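You operate a simulated robot arm through the tools that you are given. There is no shell and no other tool.

Carry out the task below with a simulated robot arm. There is one attempt and no reset: what you move stays moved.

Task
Top the hopper up to MAX from the pail that the job card names.
Fine: its lid goes on the lid rest; the other pails stay shut; leave the pump in the pail, clip open, lever up.

The check looks at the end state, three seconds after you hand in, the way a careful person would. Anything else that was tipped, shoved, dropped, spilled or broken makes it a failure. Lids that push on must go on centred and level and be pressed home; caps that screw on are set level and turned clockwise until they are tight.

Robot
A 6-joint arm with a two-finger gripper, fixed in place. Base frame: the origin is on the floor under the middle of its stand, x ahead of it, y to its left, z up. Readings come in m, rad, newtons and seconds.
It reaches about 1.637 m from its shoulder. Its first joint turns from -2.897 to 2.897 rad. Payload 3.43 kg.
The TCP is the grasp point between the finger pads, 0.02 m short of the fingertips. In the tool frame z runs along the fingers and y along their closing line. The gripper opens to 0.19 m; its body begins 0.248 m behind the TCP.
Orientation is that of the tool frame in the base frame, as a unit quaternion [x, y, z, w]. With the fingers straight down and closing along the base's y, the tool's x points along the base's -x, its y along +y and its z along -z.

Tools
- The arm moves only by the tool send_rows. Its argument "moves" is one flat list of numbers, 7 for each row, row after row: the finger opening in m, from 0 to 0.19, then the shift along the tool's x, y, z in m, then the turn, a rotation vector about the tool's x, y, z in rad. In form: [gripper, dx, dy, dz, rx, ry, rz, gripper, dx, dy, dz, rx, ry, rz, ...]. A call has 1 to 20 rows; each row shifts and turns the commanded pose from where the row before left it, along the tool's axes as they then stand. Each row takes 0.2 s and may step no farther than 0.05 m and 0.15 rad from the row before; otherwise, or with a gripper value out of range, the whole call is refused. A pose out of reach is approached as far as the arm can. The call stops where the force on the tool passes 90 N (or 10 N more than at its start, if that is more) or the arm is blocked; 0.2 s more then pass. Each finger travels about 0.045 m/s and halts on what it meets, pressing with about 28 N; the grip force reading is that of the motor and also rises with nothing between the fingers. The clock runs only during rows and for 0.2 s after the last one: add rows that do not move to give the fingers time. The reply holds the time, the measured pose of the TCP, the force on the tool along the base axes, the opening and the grip force, in the units named above and with some noise, with the torque about the TCP (base axes, N m) and any sound that the robot's microphone picked up.
- Cameras (640 x 400 px; columns grow to the right, rows downward): "scene" is fixed at [0.2199, -0.6508, 1.6059]; the picture's right is [0.77, -0.64, 0.00], its down [-0.35, -0.42, -0.84] and it looks along [0.54, 0.64, -0.55] (base axes); focal length 319 px, centre (320, 200). "wrist" rides on the gripper at [0.07, -0.008, -0.288] in the tool frame; the picture's right is [0.12, 0.99, 0.00], its down [-0.96, 0.12, -0.25] and it looks along [-0.25, 0.03, 0.97] (tool axes); focal length 261 px, centre (320, 200). There is no depth. A picture from a camera that has moved, and an enlarged one, comes with that camera's place and axes in the base frame and with its lens.
- camera(camera): a new picture of that camera. No time passes.
- raise_lower(by): slides the trunk up (or, below 0, down) by that many m; the arm rides with it, the base frame stays. It gives what a move gives, with no picture.
- zoom(camera, box): a new picture of the part [left, top, right, bottom] of that camera's present view, enlarged. No time passes.
- hand_in(): hands the job in; it is judged then, once.

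Nothing tells you positions but the pictures and the camera data. Unless the task says otherwise, let go and move clear before handing in.

The tools are called as a command line: name --argument value ..., lists and objects as JSON in quotes. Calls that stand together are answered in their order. send_rows: Moves the arm, as the interface text tells. Its arguments: {"type":"object","properties":{"moves":{"type":"array","items":{"type":"number"}}},"required":["moves"]} The other tools are called the same way: raise_lower (by) moves the trunk up or down; camera (camera) takes a picture; zoom (camera, box) takes an enlarged picture of a part of a camera's view; hand_in () hands the job in.

At the start:

```text
time: 0.0
tcp_pos: [0.5463, 0.2189, 1.3291]
orientation: [0.0, 1.0, 0.0, -0.001]
ft_force: [-1.2, -0.5, -0.4]
ft_torque: [0.02, 0.01, -0.01]
grip_width: 0.1902
grip_force: 0.0
trunk travel left (down, up): [-0.175, 0.065]
```

scene: 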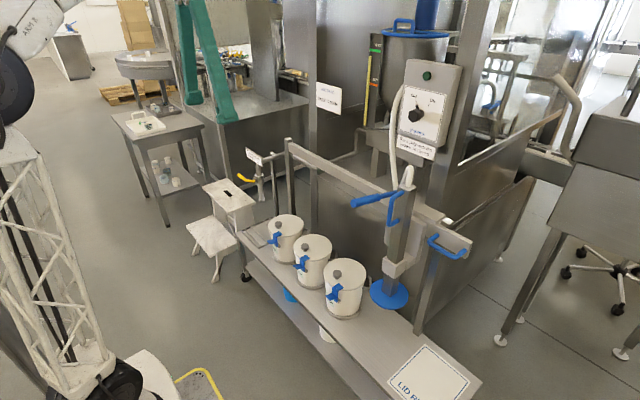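
wrist: 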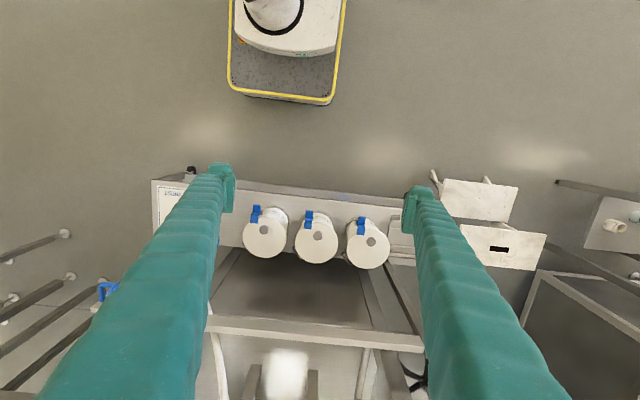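

I see three lidded white pails with blue clips on a bench, a pump with a blue handle hanging on a post, a hopper with a level gauge, a control box and a "lid rest" sheet. I'll zoom in on the signs and parts before moving.

zoom --camera "scene" --box '[340, 0, 480, 170]'

zoom --camera "scene" --box '[240, 180, 480, 330]'

zoom --camera "scene" --box '[180, 130, 340, 290]'

zoom --camera "scene" --box '[380, 320, 490, 400]'

zoom --camera "scene" --box '[300, 70, 360, 130]'

```text
2.35 times, centred on (410, 85) of scene
camera zoom: at [0.2199, -0.6508, 1.6059], right [0.77, -0.64, 0.0], down [-0.35, -0.42, -0.84], along [0.54, 0.64, -0.55], focal length 752 px, centre (108, 471)
```

zoom: 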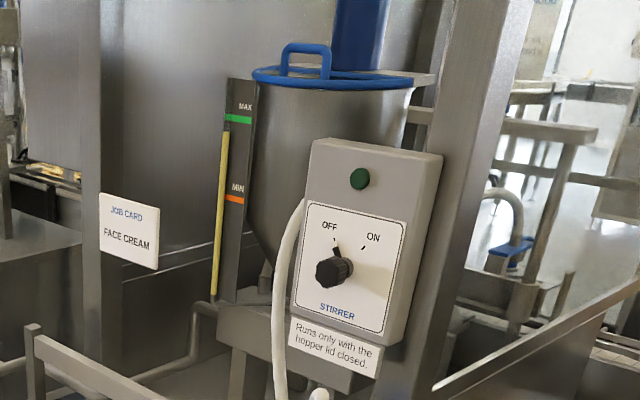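

```text
2.67 times, centred on (360, 255) of scene
camera zoom: at [0.2199, -0.6508, 1.6059], right [0.77, -0.64, 0.0], down [-0.35, -0.42, -0.84], along [0.54, 0.64, -0.55], focal length 852 px, centre (213, 53)
```

zoom: 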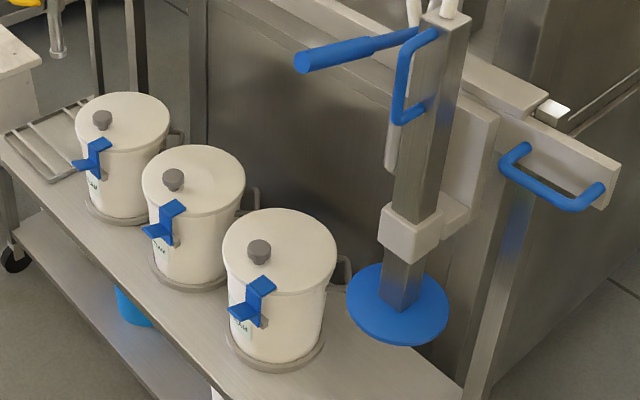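

```text
2.50 times, centred on (260, 210) of scene
camera zoom: at [0.2199, -0.6508, 1.6059], right [0.77, -0.64, 0.0], down [-0.35, -0.42, -0.84], along [0.54, 0.64, -0.55], focal length 798 px, centre (470, 175)
```

zoom: 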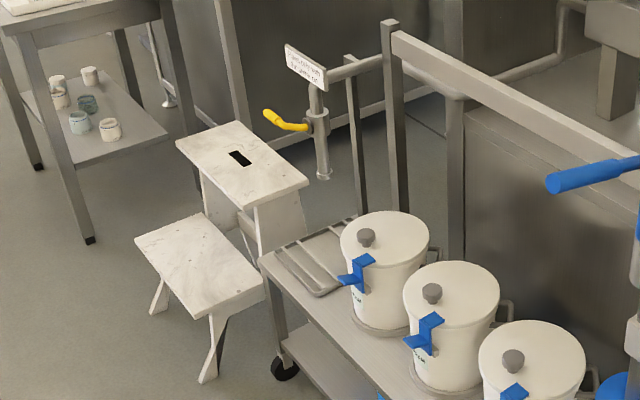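

```text
5.00 times, centred on (435, 360) of scene
camera zoom: at [0.2199, -0.6508, 1.6059], right [0.77, -0.64, 0.0], down [-0.35, -0.42, -0.84], along [0.54, 0.64, -0.55], focal length 1597 px, centre (-255, -600)
```

zoom: 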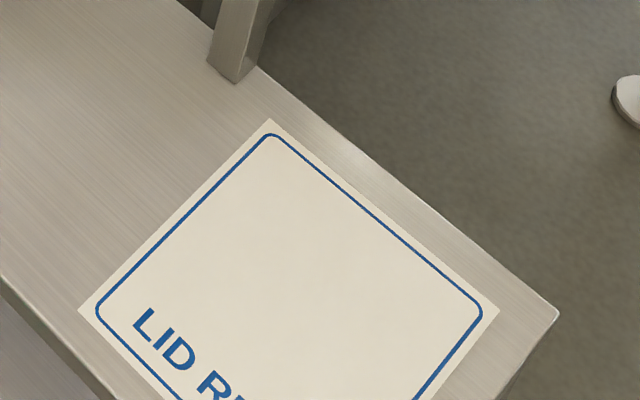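

```text
6.67 times, centred on (330, 100) of scene
camera zoom: at [0.2199, -0.6508, 1.6059], right [0.77, -0.64, 0.0], down [-0.35, -0.42, -0.84], along [0.54, 0.64, -0.55], focal length 2129 px, centre (253, 867)
```

zoom: 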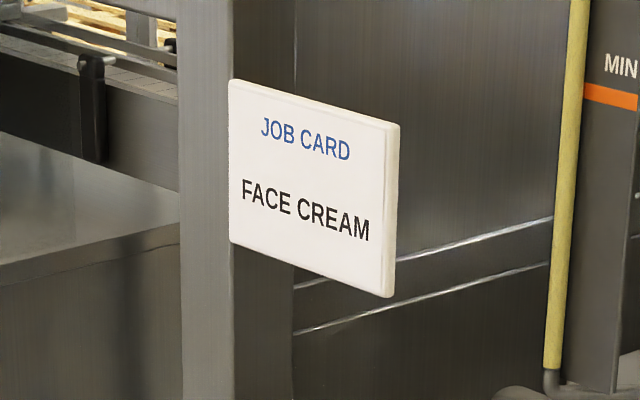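

The card names FACE CREAM. I'll zoom in on the labels, the yellow-lever sign, the gauge, the stirrer box and the pump.

zoom --camera "scene" --box '[360, 25, 400, 150]'

zoom --camera "scene" --box '[235, 140, 285, 210]'

zoom --camera "scene" --box '[310, 255, 370, 325]'

zoom --camera "scene" --box '[260, 205, 340, 295]'

zoom --camera "scene" --box '[340, 150, 480, 320]'

zoom --camera "scene" --box '[370, 50, 480, 200]'

zoom --camera "wrist" --box '[140, 150, 440, 350]'

```text
3.20 times, centred on (380, 88) of scene
camera zoom: at [0.2199, -0.6508, 1.6059], right [0.77, -0.64, 0.0], down [-0.35, -0.42, -0.84], along [0.54, 0.64, -0.55], focal length 1022 px, centre (128, 560)
```

zoom: 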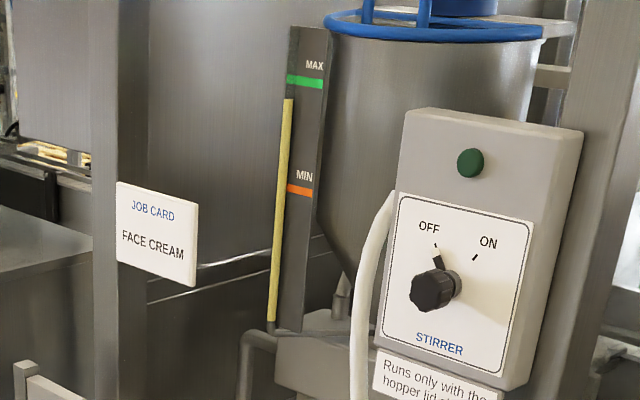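

```text
5.71 times, centred on (260, 175) of scene
camera zoom: at [0.2199, -0.6508, 1.6059], right [0.77, -0.64, 0.0], down [-0.35, -0.42, -0.84], along [0.54, 0.64, -0.55], focal length 1825 px, centre (663, 343)
```

zoom: 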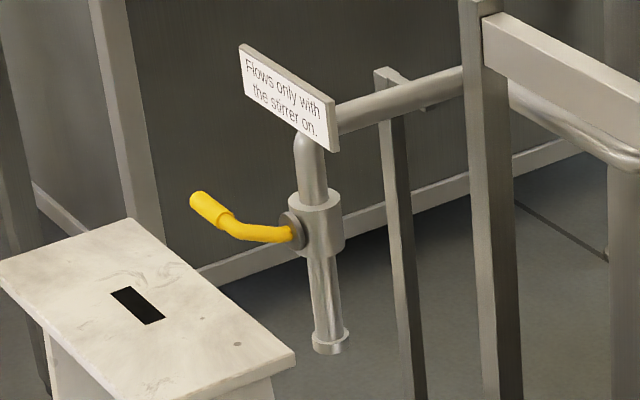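

```text
5.71 times, centred on (340, 290) of scene
camera zoom: at [0.2199, -0.6508, 1.6059], right [0.77, -0.64, 0.0], down [-0.35, -0.42, -0.84], along [0.54, 0.64, -0.55], focal length 1825 px, centre (206, -314)
```

zoom: 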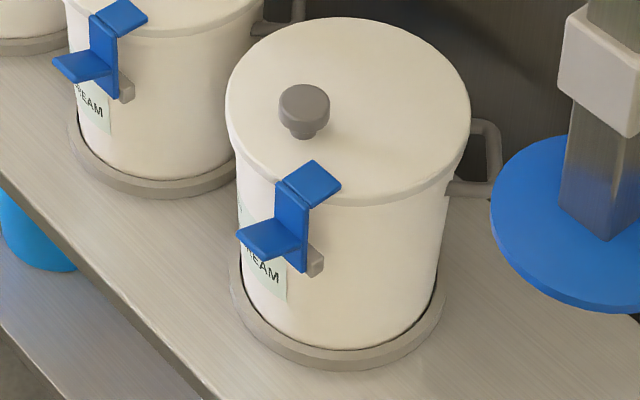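

```text
4.44 times, centred on (300, 250) of scene
camera zoom: at [0.2199, -0.6508, 1.6059], right [0.77, -0.64, 0.0], down [-0.35, -0.42, -0.84], along [0.54, 0.64, -0.55], focal length 1420 px, centre (409, -22)
```

zoom: 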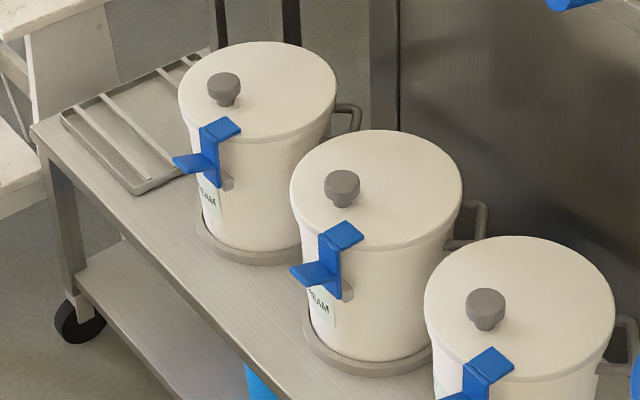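

```text
2.35 times, centred on (410, 235) of scene
camera zoom: at [0.2199, -0.6508, 1.6059], right [0.77, -0.64, 0.0], down [-0.35, -0.42, -0.84], along [0.54, 0.64, -0.55], focal length 752 px, centre (108, 118)
```

zoom: 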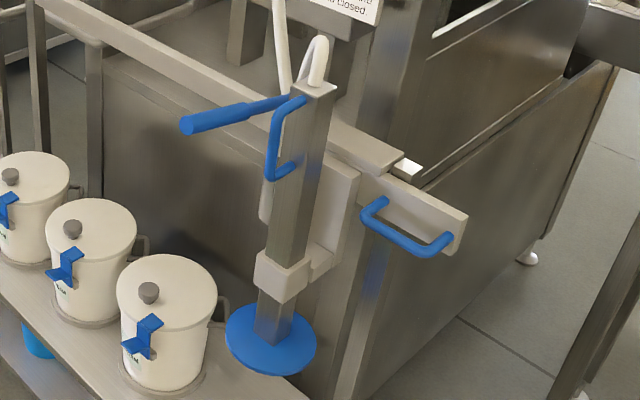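

```text
2.67 times, centred on (425, 125) of scene
camera zoom: at [0.2199, -0.6508, 1.6059], right [0.77, -0.64, 0.0], down [-0.35, -0.42, -0.84], along [0.54, 0.64, -0.55], focal length 852 px, centre (40, 400)
```

zoom: 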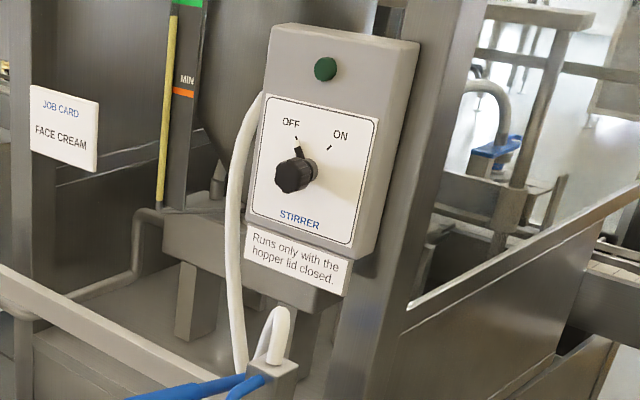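

```text
2.00 times, centred on (290, 250) of wrist
camera zoom: at [0.4766, 0.2099, 1.6159], right [-0.12, 0.99, 0.0], down [0.96, 0.12, 0.25], along [0.25, 0.03, -0.97], focal length 521 px, centre (380, 100)
```

zoom: 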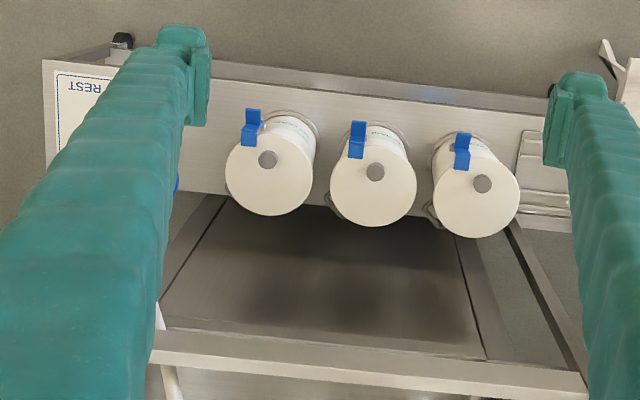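

The hopper level is a little below MAX. By triangulation the three pail lids sit at about (0.92, 0.03), (0.91, 0.25) and (0.91, 0.47), with tops near z=0.60. I'll lower the arm and tilt it to read the labels with the wrist camera.

send_rows --moves '[0.19, 0, 0, 0.05, 0, 0, 0, 0.19, 0, 0, 0.05, 0, 0, 0, 0.19, 0, 0, 0.05, 0, 0, 0, 0.19, 0, 0, 0.05, 0, 0, 0, 0.19, 0, 0, 0.05, 0, 0, 0, 0.19, 0, 0, 0.05, 0, 0, 0, 0.19, 0, 0, 0.05, 0, 0, 0, 0.19, 0, 0, 0.05, 0, 0, 0, 0.19, 0, 0, 0, 0, -0.13, 0, 0.19, 0, 0, 0, 0, -0.13, 0, 0.19, 0, 0, 0, 0, -0.13, 0, 0.19, 0, 0, 0, 0, -0.13, 0, 0.19, 0, 0, 0, 0, -0.13, 0, 0.19, 0, 0, 0, 0, -0.13, 0]'

camera --camera "wrist"

camera --camera "scene"

```text
time: 3.0
tcp_pos: [0.5463, 0.2189, 0.9294]
orientation: [-0.001, 0.925, 0.0, 0.381]
ft_force: [-0.4, -0.8, 0.1]
ft_torque: [-0.04, 0.01, 0.01]
grip_width: 0.1903
grip_force: 0.1
trunk travel left (down, up): [-0.175, 0.065]
```

```text
taken
camera wrist: at [0.2944, 0.2097, 1.0832], right [-0.09, 0.99, -0.08], down [0.51, 0.12, 0.85], along [0.86, 0.03, -0.52], focal length 261 px, centre (320, 200)
```

wrist: 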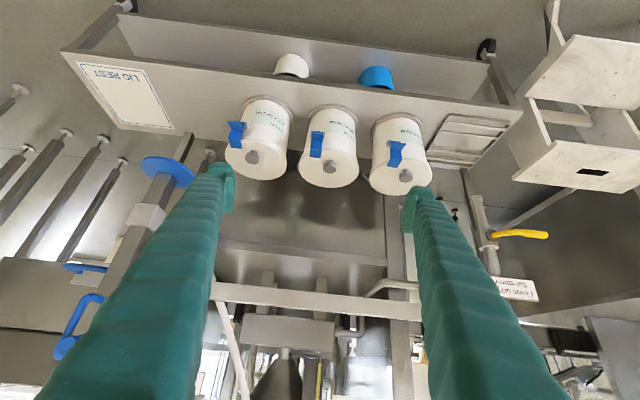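

```text
taken
```

scene: 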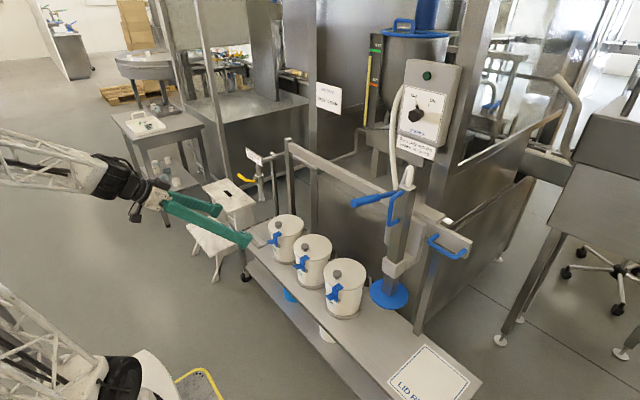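

The labels now face the wrist camera, though upside down. I'll zoom in on them.

zoom --camera "wrist" --box '[215, 85, 295, 185]'

zoom --camera "wrist" --box '[290, 95, 370, 195]'

zoom --camera "wrist" --box '[360, 100, 440, 200]'

zoom --camera "wrist" --box '[40, 130, 220, 380]'

```text
4.00 times, centred on (255, 135) of wrist
camera zoom: at [0.2944, 0.2097, 1.0832], right [-0.09, 0.99, -0.08], down [0.51, 0.12, 0.85], along [0.86, 0.03, -0.52], focal length 1043 px, centre (580, 460)
```

zoom: 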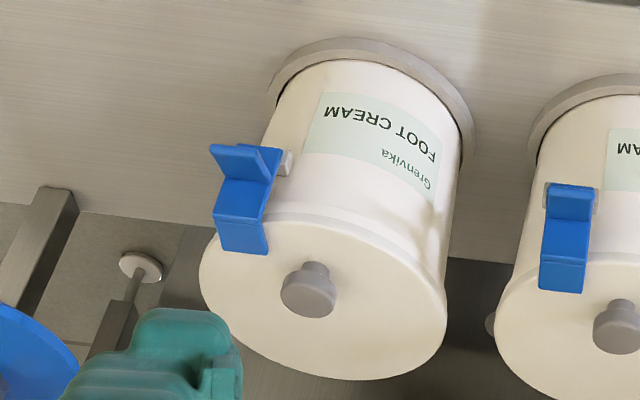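

```text
4.00 times, centred on (330, 145) of wrist
camera zoom: at [0.2944, 0.2097, 1.0832], right [-0.09, 0.99, -0.08], down [0.51, 0.12, 0.85], along [0.86, 0.03, -0.52], focal length 1043 px, centre (280, 420)
```

zoom: 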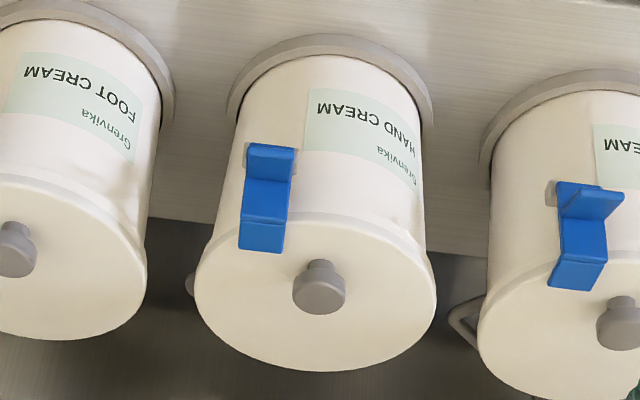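

```text
4.00 times, centred on (400, 150) of wrist
camera zoom: at [0.2944, 0.2097, 1.0832], right [-0.09, 0.99, -0.08], down [0.51, 0.12, 0.85], along [0.86, 0.03, -0.52], focal length 1043 px, centre (0, 400)
```

zoom: 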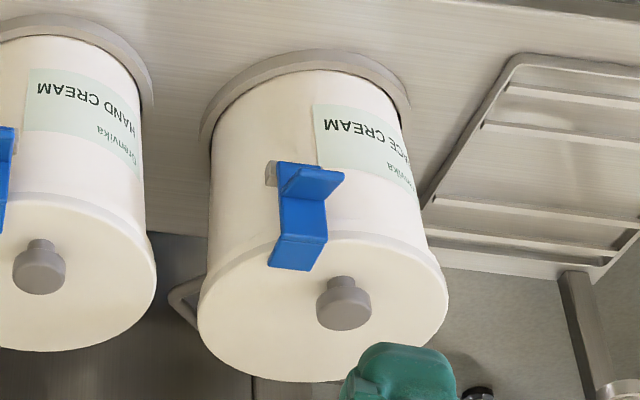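

```text
1.60 times, centred on (130, 255) of wrist
camera zoom: at [0.2944, 0.2097, 1.0832], right [-0.09, 0.99, -0.08], down [0.51, 0.12, 0.85], along [0.86, 0.03, -0.52], focal length 417 px, centre (624, 112)
```

zoom: 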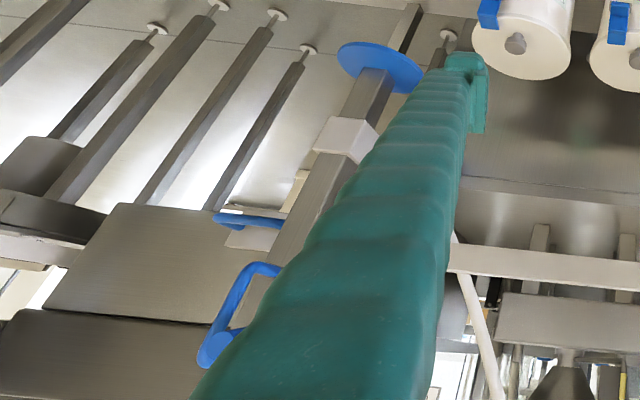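

The left-most pail in the scene, at y≈0.47, is FACE CREAM; the other two are HAND and FOOT. Next I'll look closely at the pump, which hangs near (0.93, −0.21) and spans z from about 0.66 to 1.13.

send_rows --moves '[0.19, 0, -0.05, 0, 0, -0.13, 0, 0.19, 0, -0.05, 0, 0, -0.13, 0, 0.19, 0, -0.05, 0, 0, 0, 0, 0.19, 0, -0.05, 0, 0, 0, 0, 0.19, 0, -0.05, 0, 0, 0, 0, 0.19, 0, -0.05, 0, 0, 0, 0, 0.19, 0, -0.05, 0, 0, 0, 0, 0.19, 0, -0.05, 0, 0, 0, 0]'

camera --camera "wrist"

camera --camera "scene"

```text
time: 5.0
tcp_pos: [0.5398, -0.0295, 0.9573]
orientation: [-0.005, 0.921, -0.01, 0.388]
ft_force: [-0.6, 0.3, 1.0]
ft_torque: [-0.06, 0.0, -0.03]
grip_width: 0.1902
grip_force: 0.0
out of reach, approached as far as the arm can: row 1, 2, 3, 4, 5, 6, 7
trunk travel left (down, up): [-0.175, 0.065]
stopped in row 8: the arm was blocked; the commanded pose is now the measured one
```

```text
taken
camera wrist: at [0.2841, -0.0344, 1.1066], right [-0.08, 0.99, -0.11], down [0.49, 0.13, 0.86], along [0.87, 0.02, -0.5], focal length 261 px, centre (320, 200)
```

wrist: 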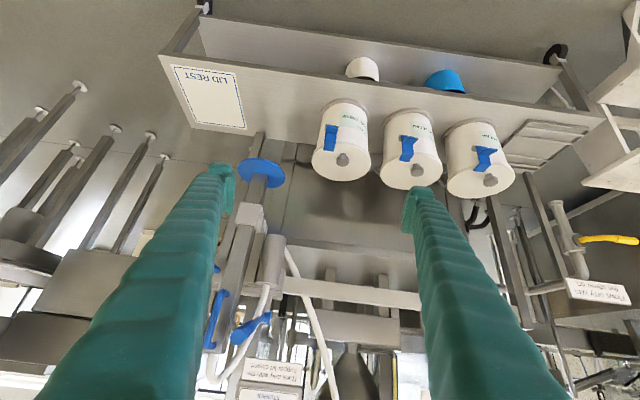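

```text
taken
```

scene: 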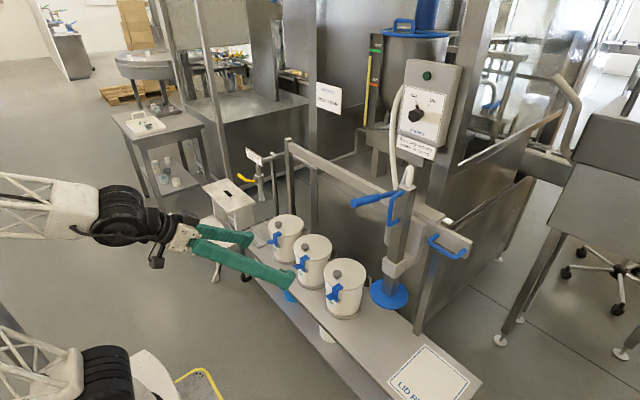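

The arm hit its folding limit at that tilt. The pump's lever end comes out at about (0.82, −0.09, 1.06). I'll raise the arm and move sideways to see the pump properly.

send_rows --moves '[0.19, -0.0357, 0, -0.0231, 0, 0, 0, 0.19, -0.0357, 0, -0.0231, 0, 0, 0, 0.19, -0.0357, 0, -0.0231, 0, 0, 0, 0.19, -0.0357, 0, -0.0231, 0, 0, 0, 0.19, -0.0357, 0, -0.0231, 0, 0, 0, 0.19, -0.0357, 0, -0.0231, 0, 0, 0]'

send_rows --moves '[0.19, 0, -0.05, 0, 0, 0, 0, 0.19, 0, -0.05, 0, 0, 0, 0, 0.19, 0, -0.05, 0, 0, 0, 0, 0.19, 0, -0.05, 0, 0, 0, 0]'

camera --camera "wrist"

camera --camera "scene"

```text
time: 6.4
tcp_pos: [0.5895, -0.0236, 1.2079]
orientation: [-0.004, 0.922, -0.01, 0.388]
ft_force: [-1.0, 0.0, 0.1]
ft_torque: [-0.01, 0.0, 0.0]
grip_width: 0.1901
grip_force: 0.1
trunk travel left (down, up): [-0.175, 0.065]
```

```text
time: 7.6
tcp_pos: [0.633, -0.1362, 1.189]
orientation: [-0.081, 0.923, 0.035, 0.374]
ft_force: [-0.9, 0.7, 0.2]
ft_torque: [-0.11, -0.03, -0.13]
grip_width: 0.19
grip_force: 0.1
trunk travel left (down, up): [-0.175, 0.065]
stopped in row 4: the arm was blocked; the commanded pose is now the measured one
```

```text
taken
camera wrist: at [0.3881, -0.1897, 1.3463], right [-0.26, 0.96, -0.08], down [0.49, 0.2, 0.85], along [0.83, 0.18, -0.52], focal length 261 px, centre (320, 200)
```

wrist: 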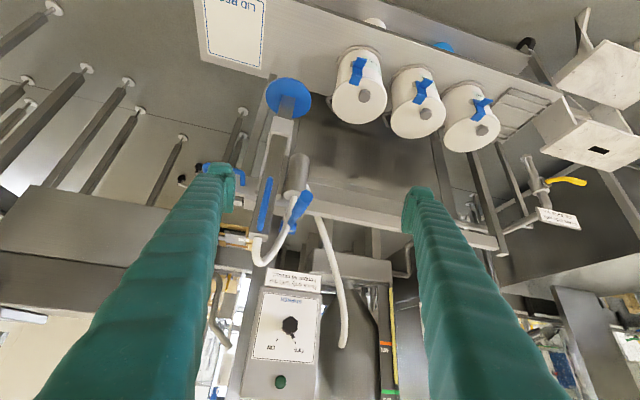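

```text
taken
```

scene: 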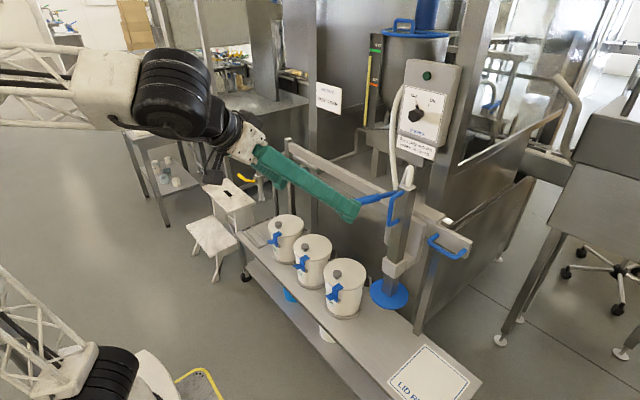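

The arm stopped with no contact force, so this is again a kinematic limit close to the base. I'll zoom in on the pump from here.

zoom --camera "wrist" --box '[225, 70, 345, 270]'

zoom --camera "scene" --box '[340, 160, 430, 320]'

zoom --camera "wrist" --box '[230, 140, 350, 220]'

```text
2.00 times, centred on (285, 170) of wrist
camera zoom: at [0.3881, -0.1897, 1.3463], right [-0.26, 0.96, -0.08], down [0.49, 0.2, 0.85], along [0.83, 0.18, -0.52], focal length 521 px, centre (390, 260)
```

zoom: 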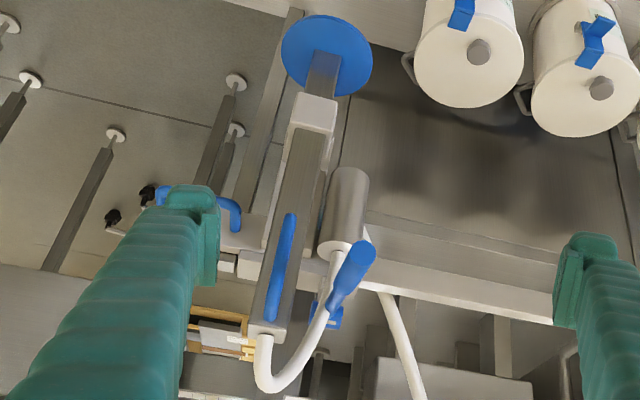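

```text
2.50 times, centred on (385, 240) of scene
camera zoom: at [0.2199, -0.6508, 1.6059], right [0.77, -0.64, 0.0], down [-0.35, -0.42, -0.84], along [0.54, 0.64, -0.55], focal length 798 px, centre (158, 100)
```

zoom: 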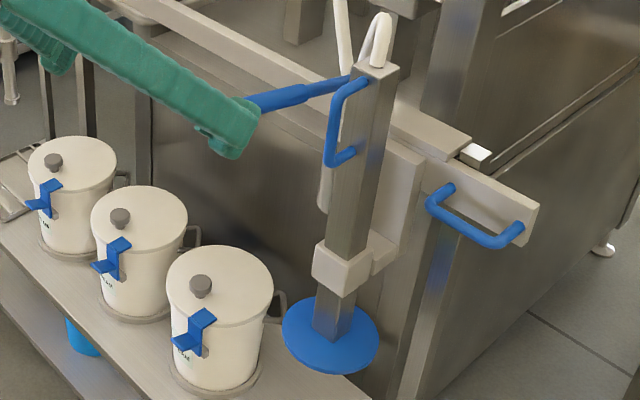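

```text
5.00 times, centred on (290, 180) of wrist
camera zoom: at [0.3881, -0.1897, 1.3463], right [-0.26, 0.96, -0.08], down [0.49, 0.2, 0.85], along [0.83, 0.18, -0.52], focal length 1303 px, centre (470, 300)
```

zoom: 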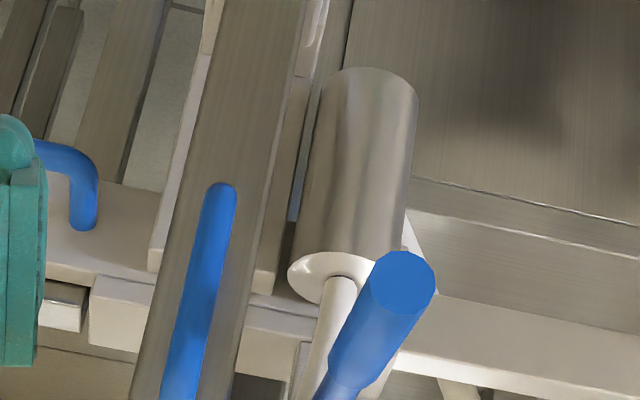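

I'll zoom further on the bracket and rail behind the pump to see how it's held.

zoom --camera "scene" --box '[380, 190, 480, 290]'

zoom --camera "scene" --box '[375, 155, 425, 235]'

zoom --camera "scene" --box '[365, 230, 425, 320]'

zoom --camera "wrist" --box '[250, 60, 330, 180]'

zoom --camera "wrist" --box '[240, 200, 440, 400]'

```text
4.00 times, centred on (430, 240) of scene
camera zoom: at [0.2199, -0.6508, 1.6059], right [0.77, -0.64, 0.0], down [-0.35, -0.42, -0.84], along [0.54, 0.64, -0.55], focal length 1278 px, centre (-120, 40)
```

zoom: 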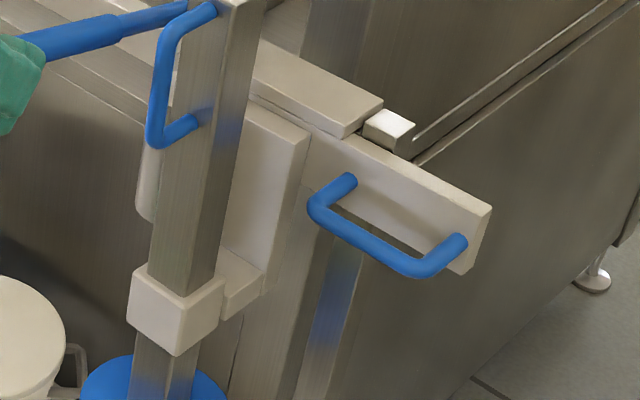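

```text
5.00 times, centred on (400, 195) of scene
camera zoom: at [0.2199, -0.6508, 1.6059], right [0.77, -0.64, 0.0], down [-0.35, -0.42, -0.84], along [0.54, 0.64, -0.55], focal length 1597 px, centre (-80, 225)
```

zoom: 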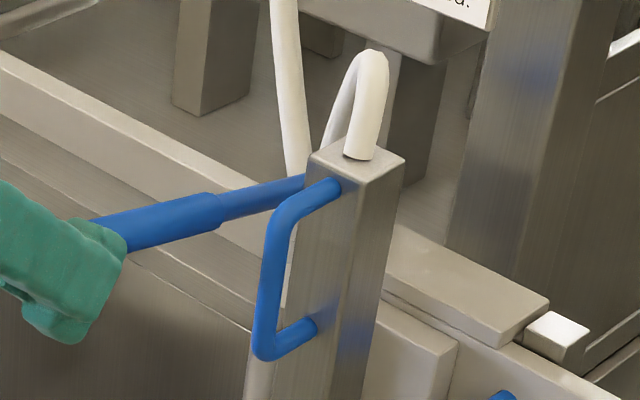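

```text
4.44 times, centred on (395, 275) of scene
camera zoom: at [0.2199, -0.6508, 1.6059], right [0.77, -0.64, 0.0], down [-0.35, -0.42, -0.84], along [0.54, 0.64, -0.55], focal length 1420 px, centre (-13, -133)
```

zoom: 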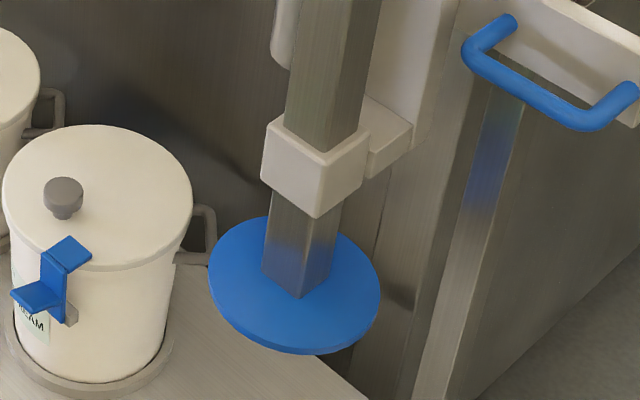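

```text
3.33 times, centred on (290, 120) of wrist
camera zoom: at [0.3881, -0.1897, 1.3463], right [-0.26, 0.96, -0.08], down [0.49, 0.2, 0.85], along [0.83, 0.18, -0.52], focal length 869 px, centre (420, 467)
```

zoom: 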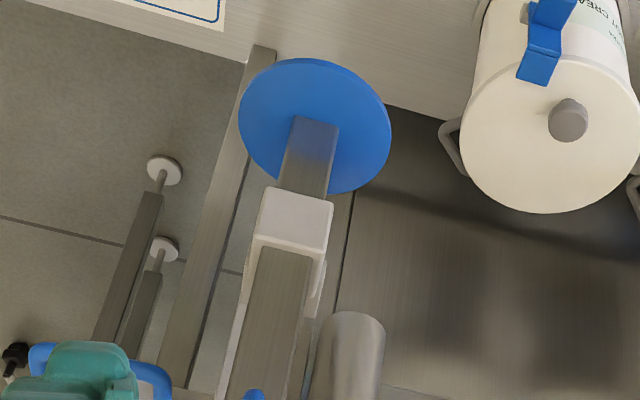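

```text
2.00 times, centred on (340, 300) of wrist
camera zoom: at [0.3881, -0.1897, 1.3463], right [-0.26, 0.96, -0.08], down [0.49, 0.2, 0.85], along [0.83, 0.18, -0.52], focal length 521 px, centre (280, 0)
```

zoom: 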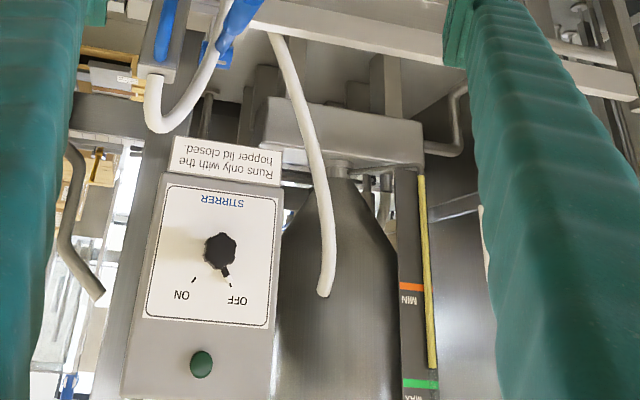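

I read the pump as a column with a D-handle that slides vertically in a white sleeve, on a carriage running along the rail with its own blue side handle. Before using it I'll inspect the FACE pail's clip up close.

send_rows --moves '[0.19, 0, 0.045, 0, 0.0633, -0.006, 0.0616, 0.19, 0, 0.045, 0, 0.0633, -0.006, 0.0616, 0.19, 0, 0.05, 0, 0, 0, 0, 0.19, 0, 0.05, 0, 0, 0, 0, 0.19, 0, 0.05, 0, 0, 0, 0, 0.19, 0, 0.05, 0, 0, 0, 0, 0.19, 0, 0.05, 0, 0, 0, 0, 0.19, 0, 0.05, 0, 0, 0, 0, 0.19, 0, 0.05, 0, 0, 0, 0, 0.19, 0, 0.05, 0, 0, 0, 0, 0.19, 0, 0.05, 0, 0, 0, 0, 0.19, 0, 0.05, 0, 0, 0, 0]'

camera --camera "wrist"

```text
time: 10.2
tcp_pos: [0.6252, 0.4484, 1.1932]
orientation: [0.005, 0.924, -0.003, 0.382]
ft_force: [-6.6, 3.4, 0.6]
ft_torque: [-0.67, -0.98, -0.61]
grip_width: 0.1899
grip_force: 0.1
trunk travel left (down, up): [-0.175, 0.065]
```

```text
taken
camera wrist: at [0.3714, 0.4411, 1.3456], right [-0.07, 0.99, -0.08], down [0.51, 0.11, 0.86], along [0.86, 0.02, -0.51], focal length 261 px, centre (320, 200)
```

wrist: 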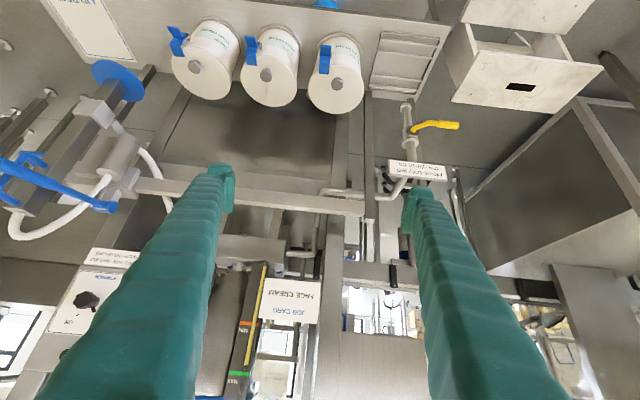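

The force reading is slightly raised, so I'll check that nothing is touching.

send_rows --moves '[0.19, 0, 0, 0, 0, 0, 0]'

camera --camera "scene"

```text
time: 10.6
tcp_pos: [0.6235, 0.4502, 1.1925]
orientation: [0.002, 0.924, -0.002, 0.382]
ft_force: [0.7, 1.1, -0.1]
ft_torque: [0.01, 0.0, 0.0]
grip_width: 0.19
grip_force: 0.2
trunk travel left (down, up): [-0.175, 0.065]
```

```text
taken
```

scene: 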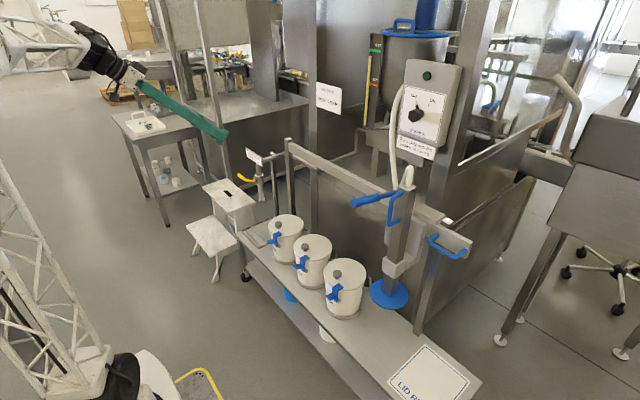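

It was only motion dynamics; now I descend in front of the FACE pail for a close look at its clip.

send_rows --moves '[0.19, 0.0308, 0, 0.0337, 0, 0, 0, 0.19, 0.0308, 0, 0.0337, 0, 0, 0, 0.19, 0.0308, 0, 0.0337, 0, 0, 0, 0.19, 0.0308, 0, 0.0337, 0, 0, 0, 0.19, 0.0308, 0, 0.0337, 0, 0, 0, 0.19, 0.0308, 0, 0.0337, 0, 0, 0, 0.19, 0.0308, 0, 0.0337, 0, 0, 0, 0.19, 0.0308, 0, 0.0337, 0, 0, 0, 0.19, 0.0308, 0, 0.0337, 0, 0, 0, 0.19, 0, 0, 0, 0, 0, 0]'

camera --camera "wrist"

zoom --camera "wrist" --box '[240, 60, 400, 260]'

```text
time: 12.8
tcp_pos: [0.6407, 0.4483, 0.7789]
orientation: [0.002, 0.924, -0.003, 0.382]
ft_force: [0.3, 0.6, -0.1]
ft_torque: [0.0, -0.01, 0.03]
grip_width: 0.1902
grip_force: 0.0
trunk travel left (down, up): [-0.175, 0.065]
```

```text
taken
camera wrist: at [0.3872, 0.4405, 0.9323], right [-0.08, 0.99, -0.09], down [0.51, 0.11, 0.85], along [0.86, 0.02, -0.51], focal length 261 px, centre (320, 200)
```

wrist: 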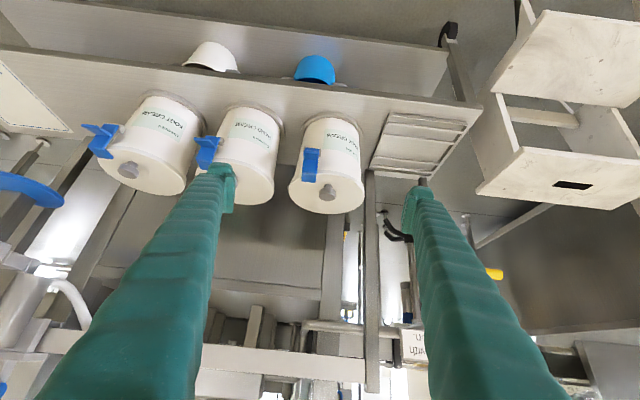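

```text
2.00 times, centred on (320, 160) of wrist
camera zoom: at [0.3872, 0.4405, 0.9323], right [-0.08, 0.99, -0.09], down [0.51, 0.11, 0.85], along [0.86, 0.02, -0.51], focal length 521 px, centre (320, 280)
```

zoom: 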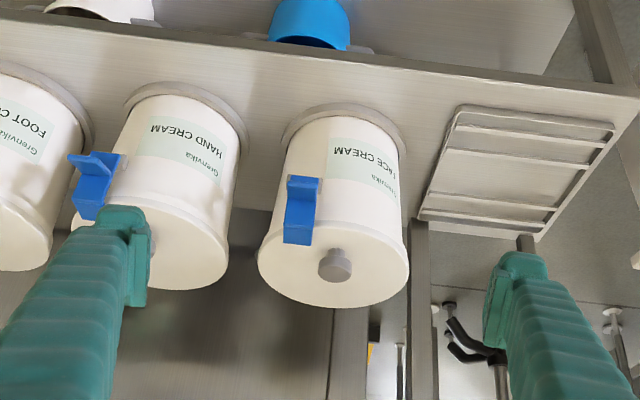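

I'll zoom in more tightly on the clip, the knob and the gap around the pail.

zoom --camera "wrist" --box '[280, 130, 360, 220]'

zoom --camera "scene" --box '[255, 205, 315, 275]'

```text
4.44 times, centred on (320, 175) of wrist
camera zoom: at [0.3872, 0.4405, 0.9323], right [-0.08, 0.99, -0.09], down [0.51, 0.11, 0.85], along [0.86, 0.02, -0.51], focal length 1158 px, centre (320, 311)
```

zoom: 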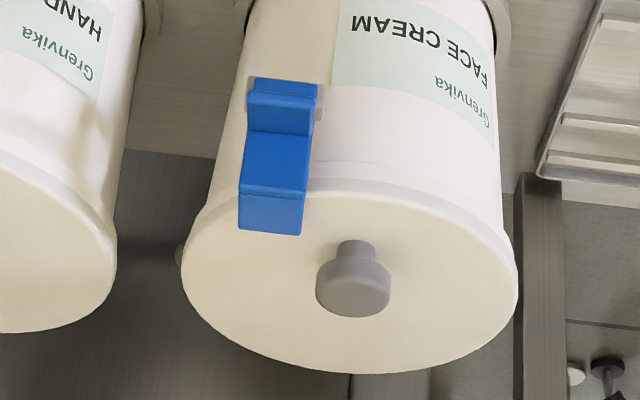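

```text
5.71 times, centred on (285, 240) of scene
camera zoom: at [0.2199, -0.6508, 1.6059], right [0.77, -0.64, 0.0], down [-0.35, -0.42, -0.84], along [0.54, 0.64, -0.55], focal length 1825 px, centre (520, -29)
```

zoom: 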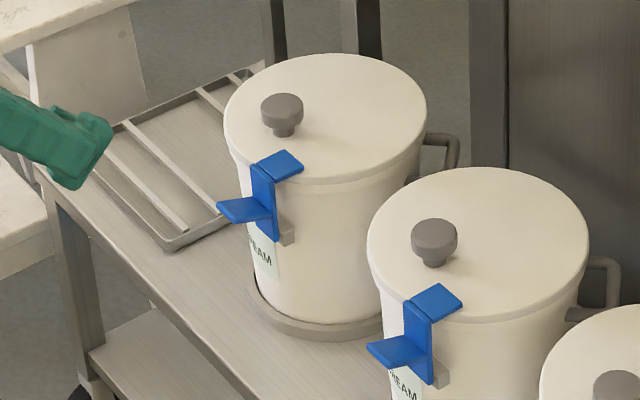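

The clip hooks over the lid rim and pivots near its lower end, with an outward tab tip at about (0.80, 0.43, 0.57); pressing the tab down should swing the top outward. I'll take a straight-down view over the pail to pin down the positions.

send_rows --moves '[0.1, 0, 0, 0, 0, 0.13, 0, 0.1, 0, 0, 0, 0, 0.13, 0, 0.1, 0, 0, 0, 0, 0.13, 0, 0.1, 0, 0, 0, 0, 0.13, 0, 0.1, 0, 0, 0, 0, 0.13, 0, 0.1, 0, 0, 0, 0, 0.134, 0, 0.1, -0.04, -0.0046, -0.03, 0, 0, 0, 0.1, -0.04, -0.0046, -0.03, 0, 0, 0, 0.1, -0.04, -0.0046, -0.03, 0, 0, 0, 0.1, -0.04, -0.0046, -0.03, 0, 0, 0, 0.1, 0, 0, 0, 0, 0, 0]'

camera --camera "wrist"

zoom --camera "wrist" --box '[230, 100, 430, 260]'

```text
refused: row 7 steps farther than a row can; nothing moved
```

```text
taken
camera wrist: at [0.3872, 0.4405, 0.9323], right [-0.08, 0.99, -0.09], down [0.51, 0.11, 0.85], along [0.86, 0.02, -0.51], focal length 261 px, centre (320, 200)
```

wrist: 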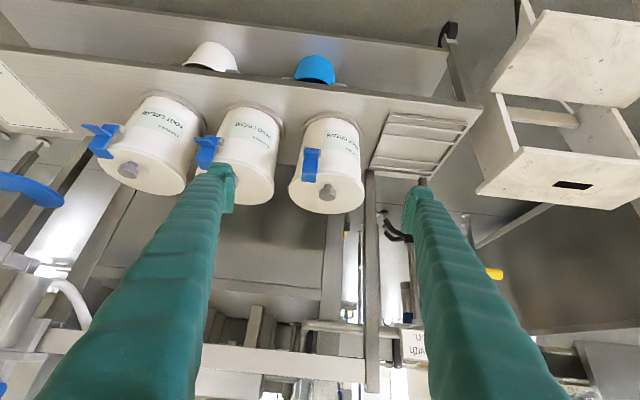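

```text
2.50 times, centred on (330, 180) of wrist
camera zoom: at [0.3872, 0.4405, 0.9323], right [-0.08, 0.99, -0.09], down [0.51, 0.11, 0.85], along [0.86, 0.02, -0.51], focal length 652 px, centre (295, 250)
```

zoom: 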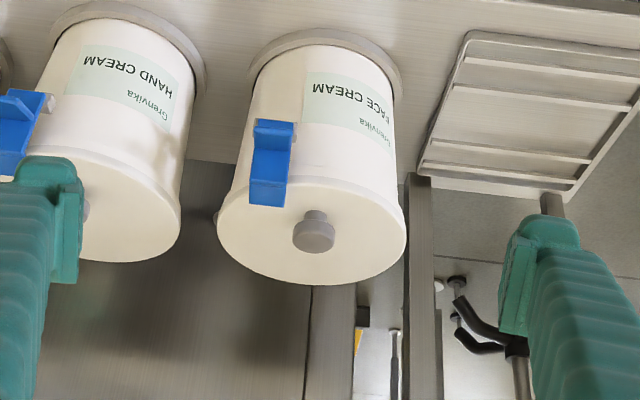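

One row slightly exceeded the step limit. I'm re-sending with smaller steps.

send_rows --moves '[0.1, 0, 0, 0, 0, 0.13, 0, 0.1, 0, 0, 0, 0, 0.13, 0, 0.1, 0, 0, 0, 0, 0.13, 0, 0.1, 0, 0, 0, 0, 0.13, 0, 0.1, 0, 0, 0, 0, 0.13, 0, 0.1, 0, 0, 0, 0, 0.134, 0, 0.1, -0.032, -0.0037, -0.024, 0, 0, 0, 0.1, -0.032, -0.0037, -0.024, 0, 0, 0, 0.1, -0.032, -0.0037, -0.024, 0, 0, 0, 0.1, -0.032, -0.0037, -0.024, 0, 0, 0, 0.1, -0.032, -0.0037, -0.024, 0, 0, 0, 0.1, 0, 0, 0, 0, 0, 0]'

camera --camera "wrist"

zoom --camera "wrist" --box '[230, 100, 430, 260]'

```text
time: 15.4
tcp_pos: [0.8013, 0.4302, 0.9006]
orientation: [0.002, 1.0, -0.001, 0.0]
ft_force: [-0.8, -0.1, 0.5]
ft_torque: [-0.02, -0.03, 0.01]
grip_width: 0.1001
grip_force: 0.1
trunk travel left (down, up): [-0.175, 0.065]
```

```text
taken
camera wrist: at [0.7311, 0.4224, 1.1869], right [-0.11, 0.99, 0.0], down [0.96, 0.11, 0.25], along [0.25, 0.03, -0.97], focal length 261 px, centre (320, 200)
```

wrist: 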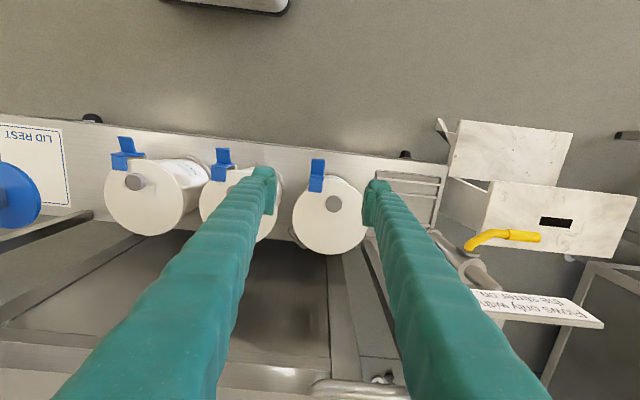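

```text
2.50 times, centred on (330, 180) of wrist
camera zoom: at [0.7311, 0.4224, 1.1869], right [-0.11, 0.99, 0.0], down [0.96, 0.11, 0.25], along [0.25, 0.03, -0.97], focal length 652 px, centre (295, 250)
```

zoom: 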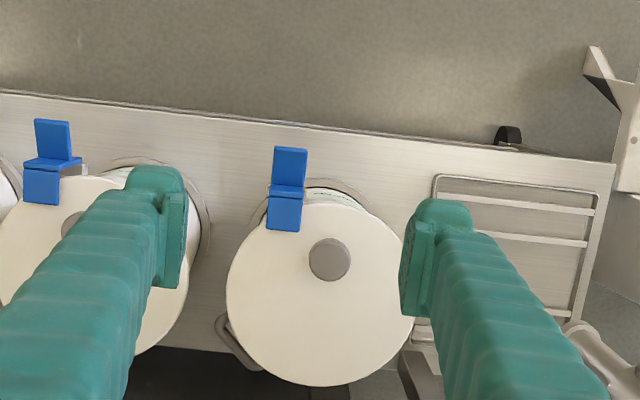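

From the top view I get these positions:
- Lid centre at about (0.927, 0.469)
- Knob at about (0.883, 0.471)
- Clip tab spanning x 0.79 to 0.83 at y≈0.427

I'll close the gripper and come down just above the outer end of the tab.

send_rows --moves '[0.0, 0.006, -0.001, 0.04, 0, 0, 0, 0.0, 0.006, -0.001, 0.04, 0, 0, 0, 0.0, 0.006, -0.001, 0.04, 0, 0, 0, 0.0, 0, 0, 0.04, 0, 0, 0, 0.0, 0, 0, 0.04, 0, 0, 0, 0.0, 0, 0, 0.04, 0, 0, 0, 0.0, 0, 0, 0, 0, 0, 0, 0.0, 0, 0, 0, 0, 0, 0]'

camera --camera "wrist"

zoom --camera "scene" --box '[235, 170, 335, 280]'

```text
time: 17.2
tcp_pos: [0.7834, 0.4265, 0.6602]
orientation: [0.002, 1.0, -0.001, 0.0]
ft_force: [0.3, 0.0, 0.1]
ft_torque: [0.02, -0.01, -0.04]
grip_width: 0.0
grip_force: 28.0
trunk travel left (down, up): [-0.175, 0.065]
```

```text
taken
camera wrist: at [0.713, 0.4183, 0.9467], right [-0.11, 0.99, 0.0], down [0.96, 0.11, 0.25], along [0.25, 0.03, -0.97], focal length 261 px, centre (320, 200)
```

wrist: 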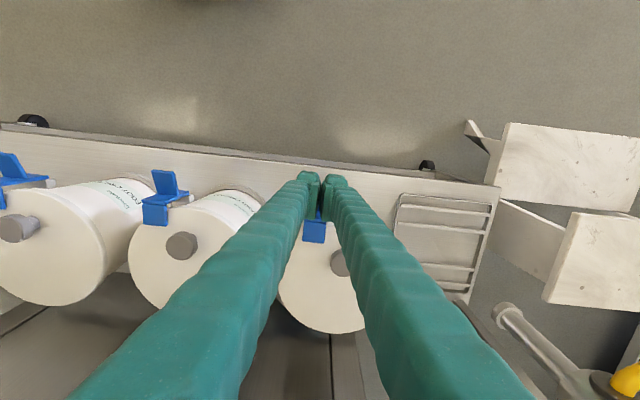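

```text
3.64 times, centred on (285, 225) of scene
camera zoom: at [0.2199, -0.6508, 1.6059], right [0.77, -0.64, 0.0], down [-0.35, -0.42, -0.84], along [0.54, 0.64, -0.55], focal length 1161 px, centre (447, 109)
```

zoom: 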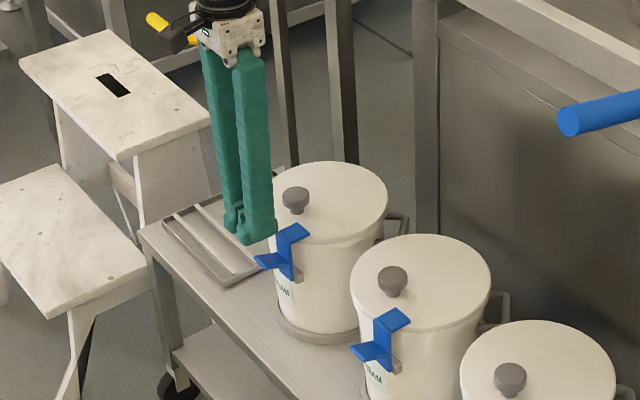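

The fingertips project where expected and sit just above the tab. I'm lowering gently in small steps and watching the force.

send_rows --moves '[0.0, 0, 0, 0.03, 0, 0, 0, 0.0, 0, 0, 0.025, 0, 0, 0, 0.0, 0, 0, 0.005, 0, 0, 0, 0.0, 0, 0, 0.005, 0, 0, 0]'

zoom --camera "scene" --box '[250, 205, 310, 275]'

```text
time: 18.2
tcp_pos: [0.7842, 0.4256, 0.5941]
orientation: [0.003, 1.0, 0.0, 0.0]
ft_force: [-0.4, -0.2, 0.1]
ft_torque: [0.01, 0.0, 0.01]
grip_width: 0.0004
grip_force: 27.5
trunk travel left (down, up): [-0.175, 0.065]
```

```text
5.71 times, centred on (280, 240) of scene
camera zoom: at [0.2199, -0.6508, 1.6059], right [0.77, -0.64, 0.0], down [-0.35, -0.42, -0.84], along [0.54, 0.64, -0.55], focal length 1825 px, centre (549, -29)
```

zoom: 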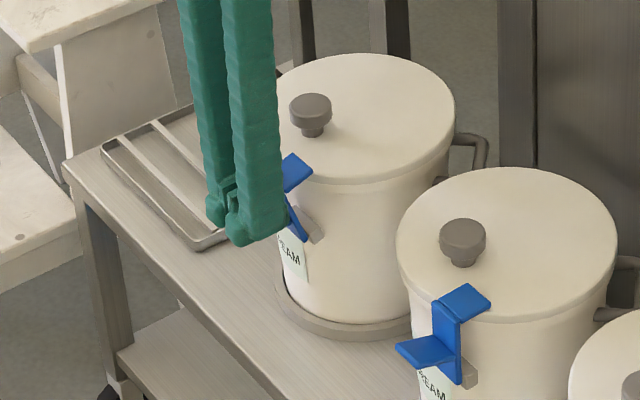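

No contact yet, so I keep pressing down in 5 mm steps.

send_rows --moves '[0.0, 0, 0, 0.006, 0, 0, 0, 0.0, 0, 0, 0.006, 0, 0, 0, 0.0, 0, 0, 0.004, 0, 0, 0]'

zoom --camera "scene" --box '[250, 205, 310, 275]'

```text
time: 19.0
tcp_pos: [0.7811, 0.4274, 0.5896]
orientation: [0.003, 1.0, 0.0, 0.002]
ft_force: [-29.2, -13.0, 58.9]
ft_torque: [-0.31, -1.35, -0.04]
grip_width: 0.0059
grip_force: 27.6
trunk travel left (down, up): [-0.175, 0.065]
stopped in row 3: the force on the tool passed its limit at 98 N (the readings are from after the stop); the commanded pose is now the measured one
```

```text
5.71 times, centred on (280, 240) of scene
camera zoom: at [0.2199, -0.6508, 1.6059], right [0.77, -0.64, 0.0], down [-0.35, -0.42, -0.84], along [0.54, 0.64, -0.55], focal length 1825 px, centre (549, -29)
```

zoom: 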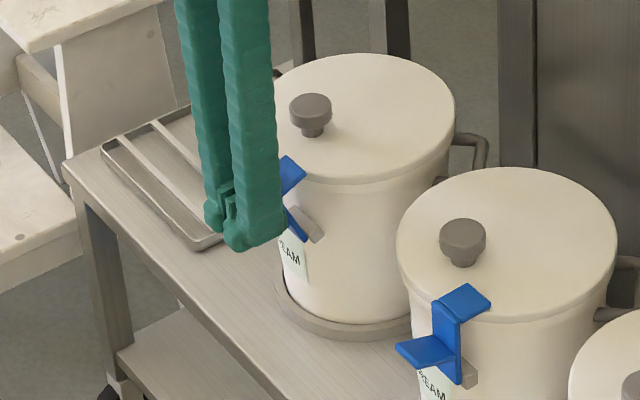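

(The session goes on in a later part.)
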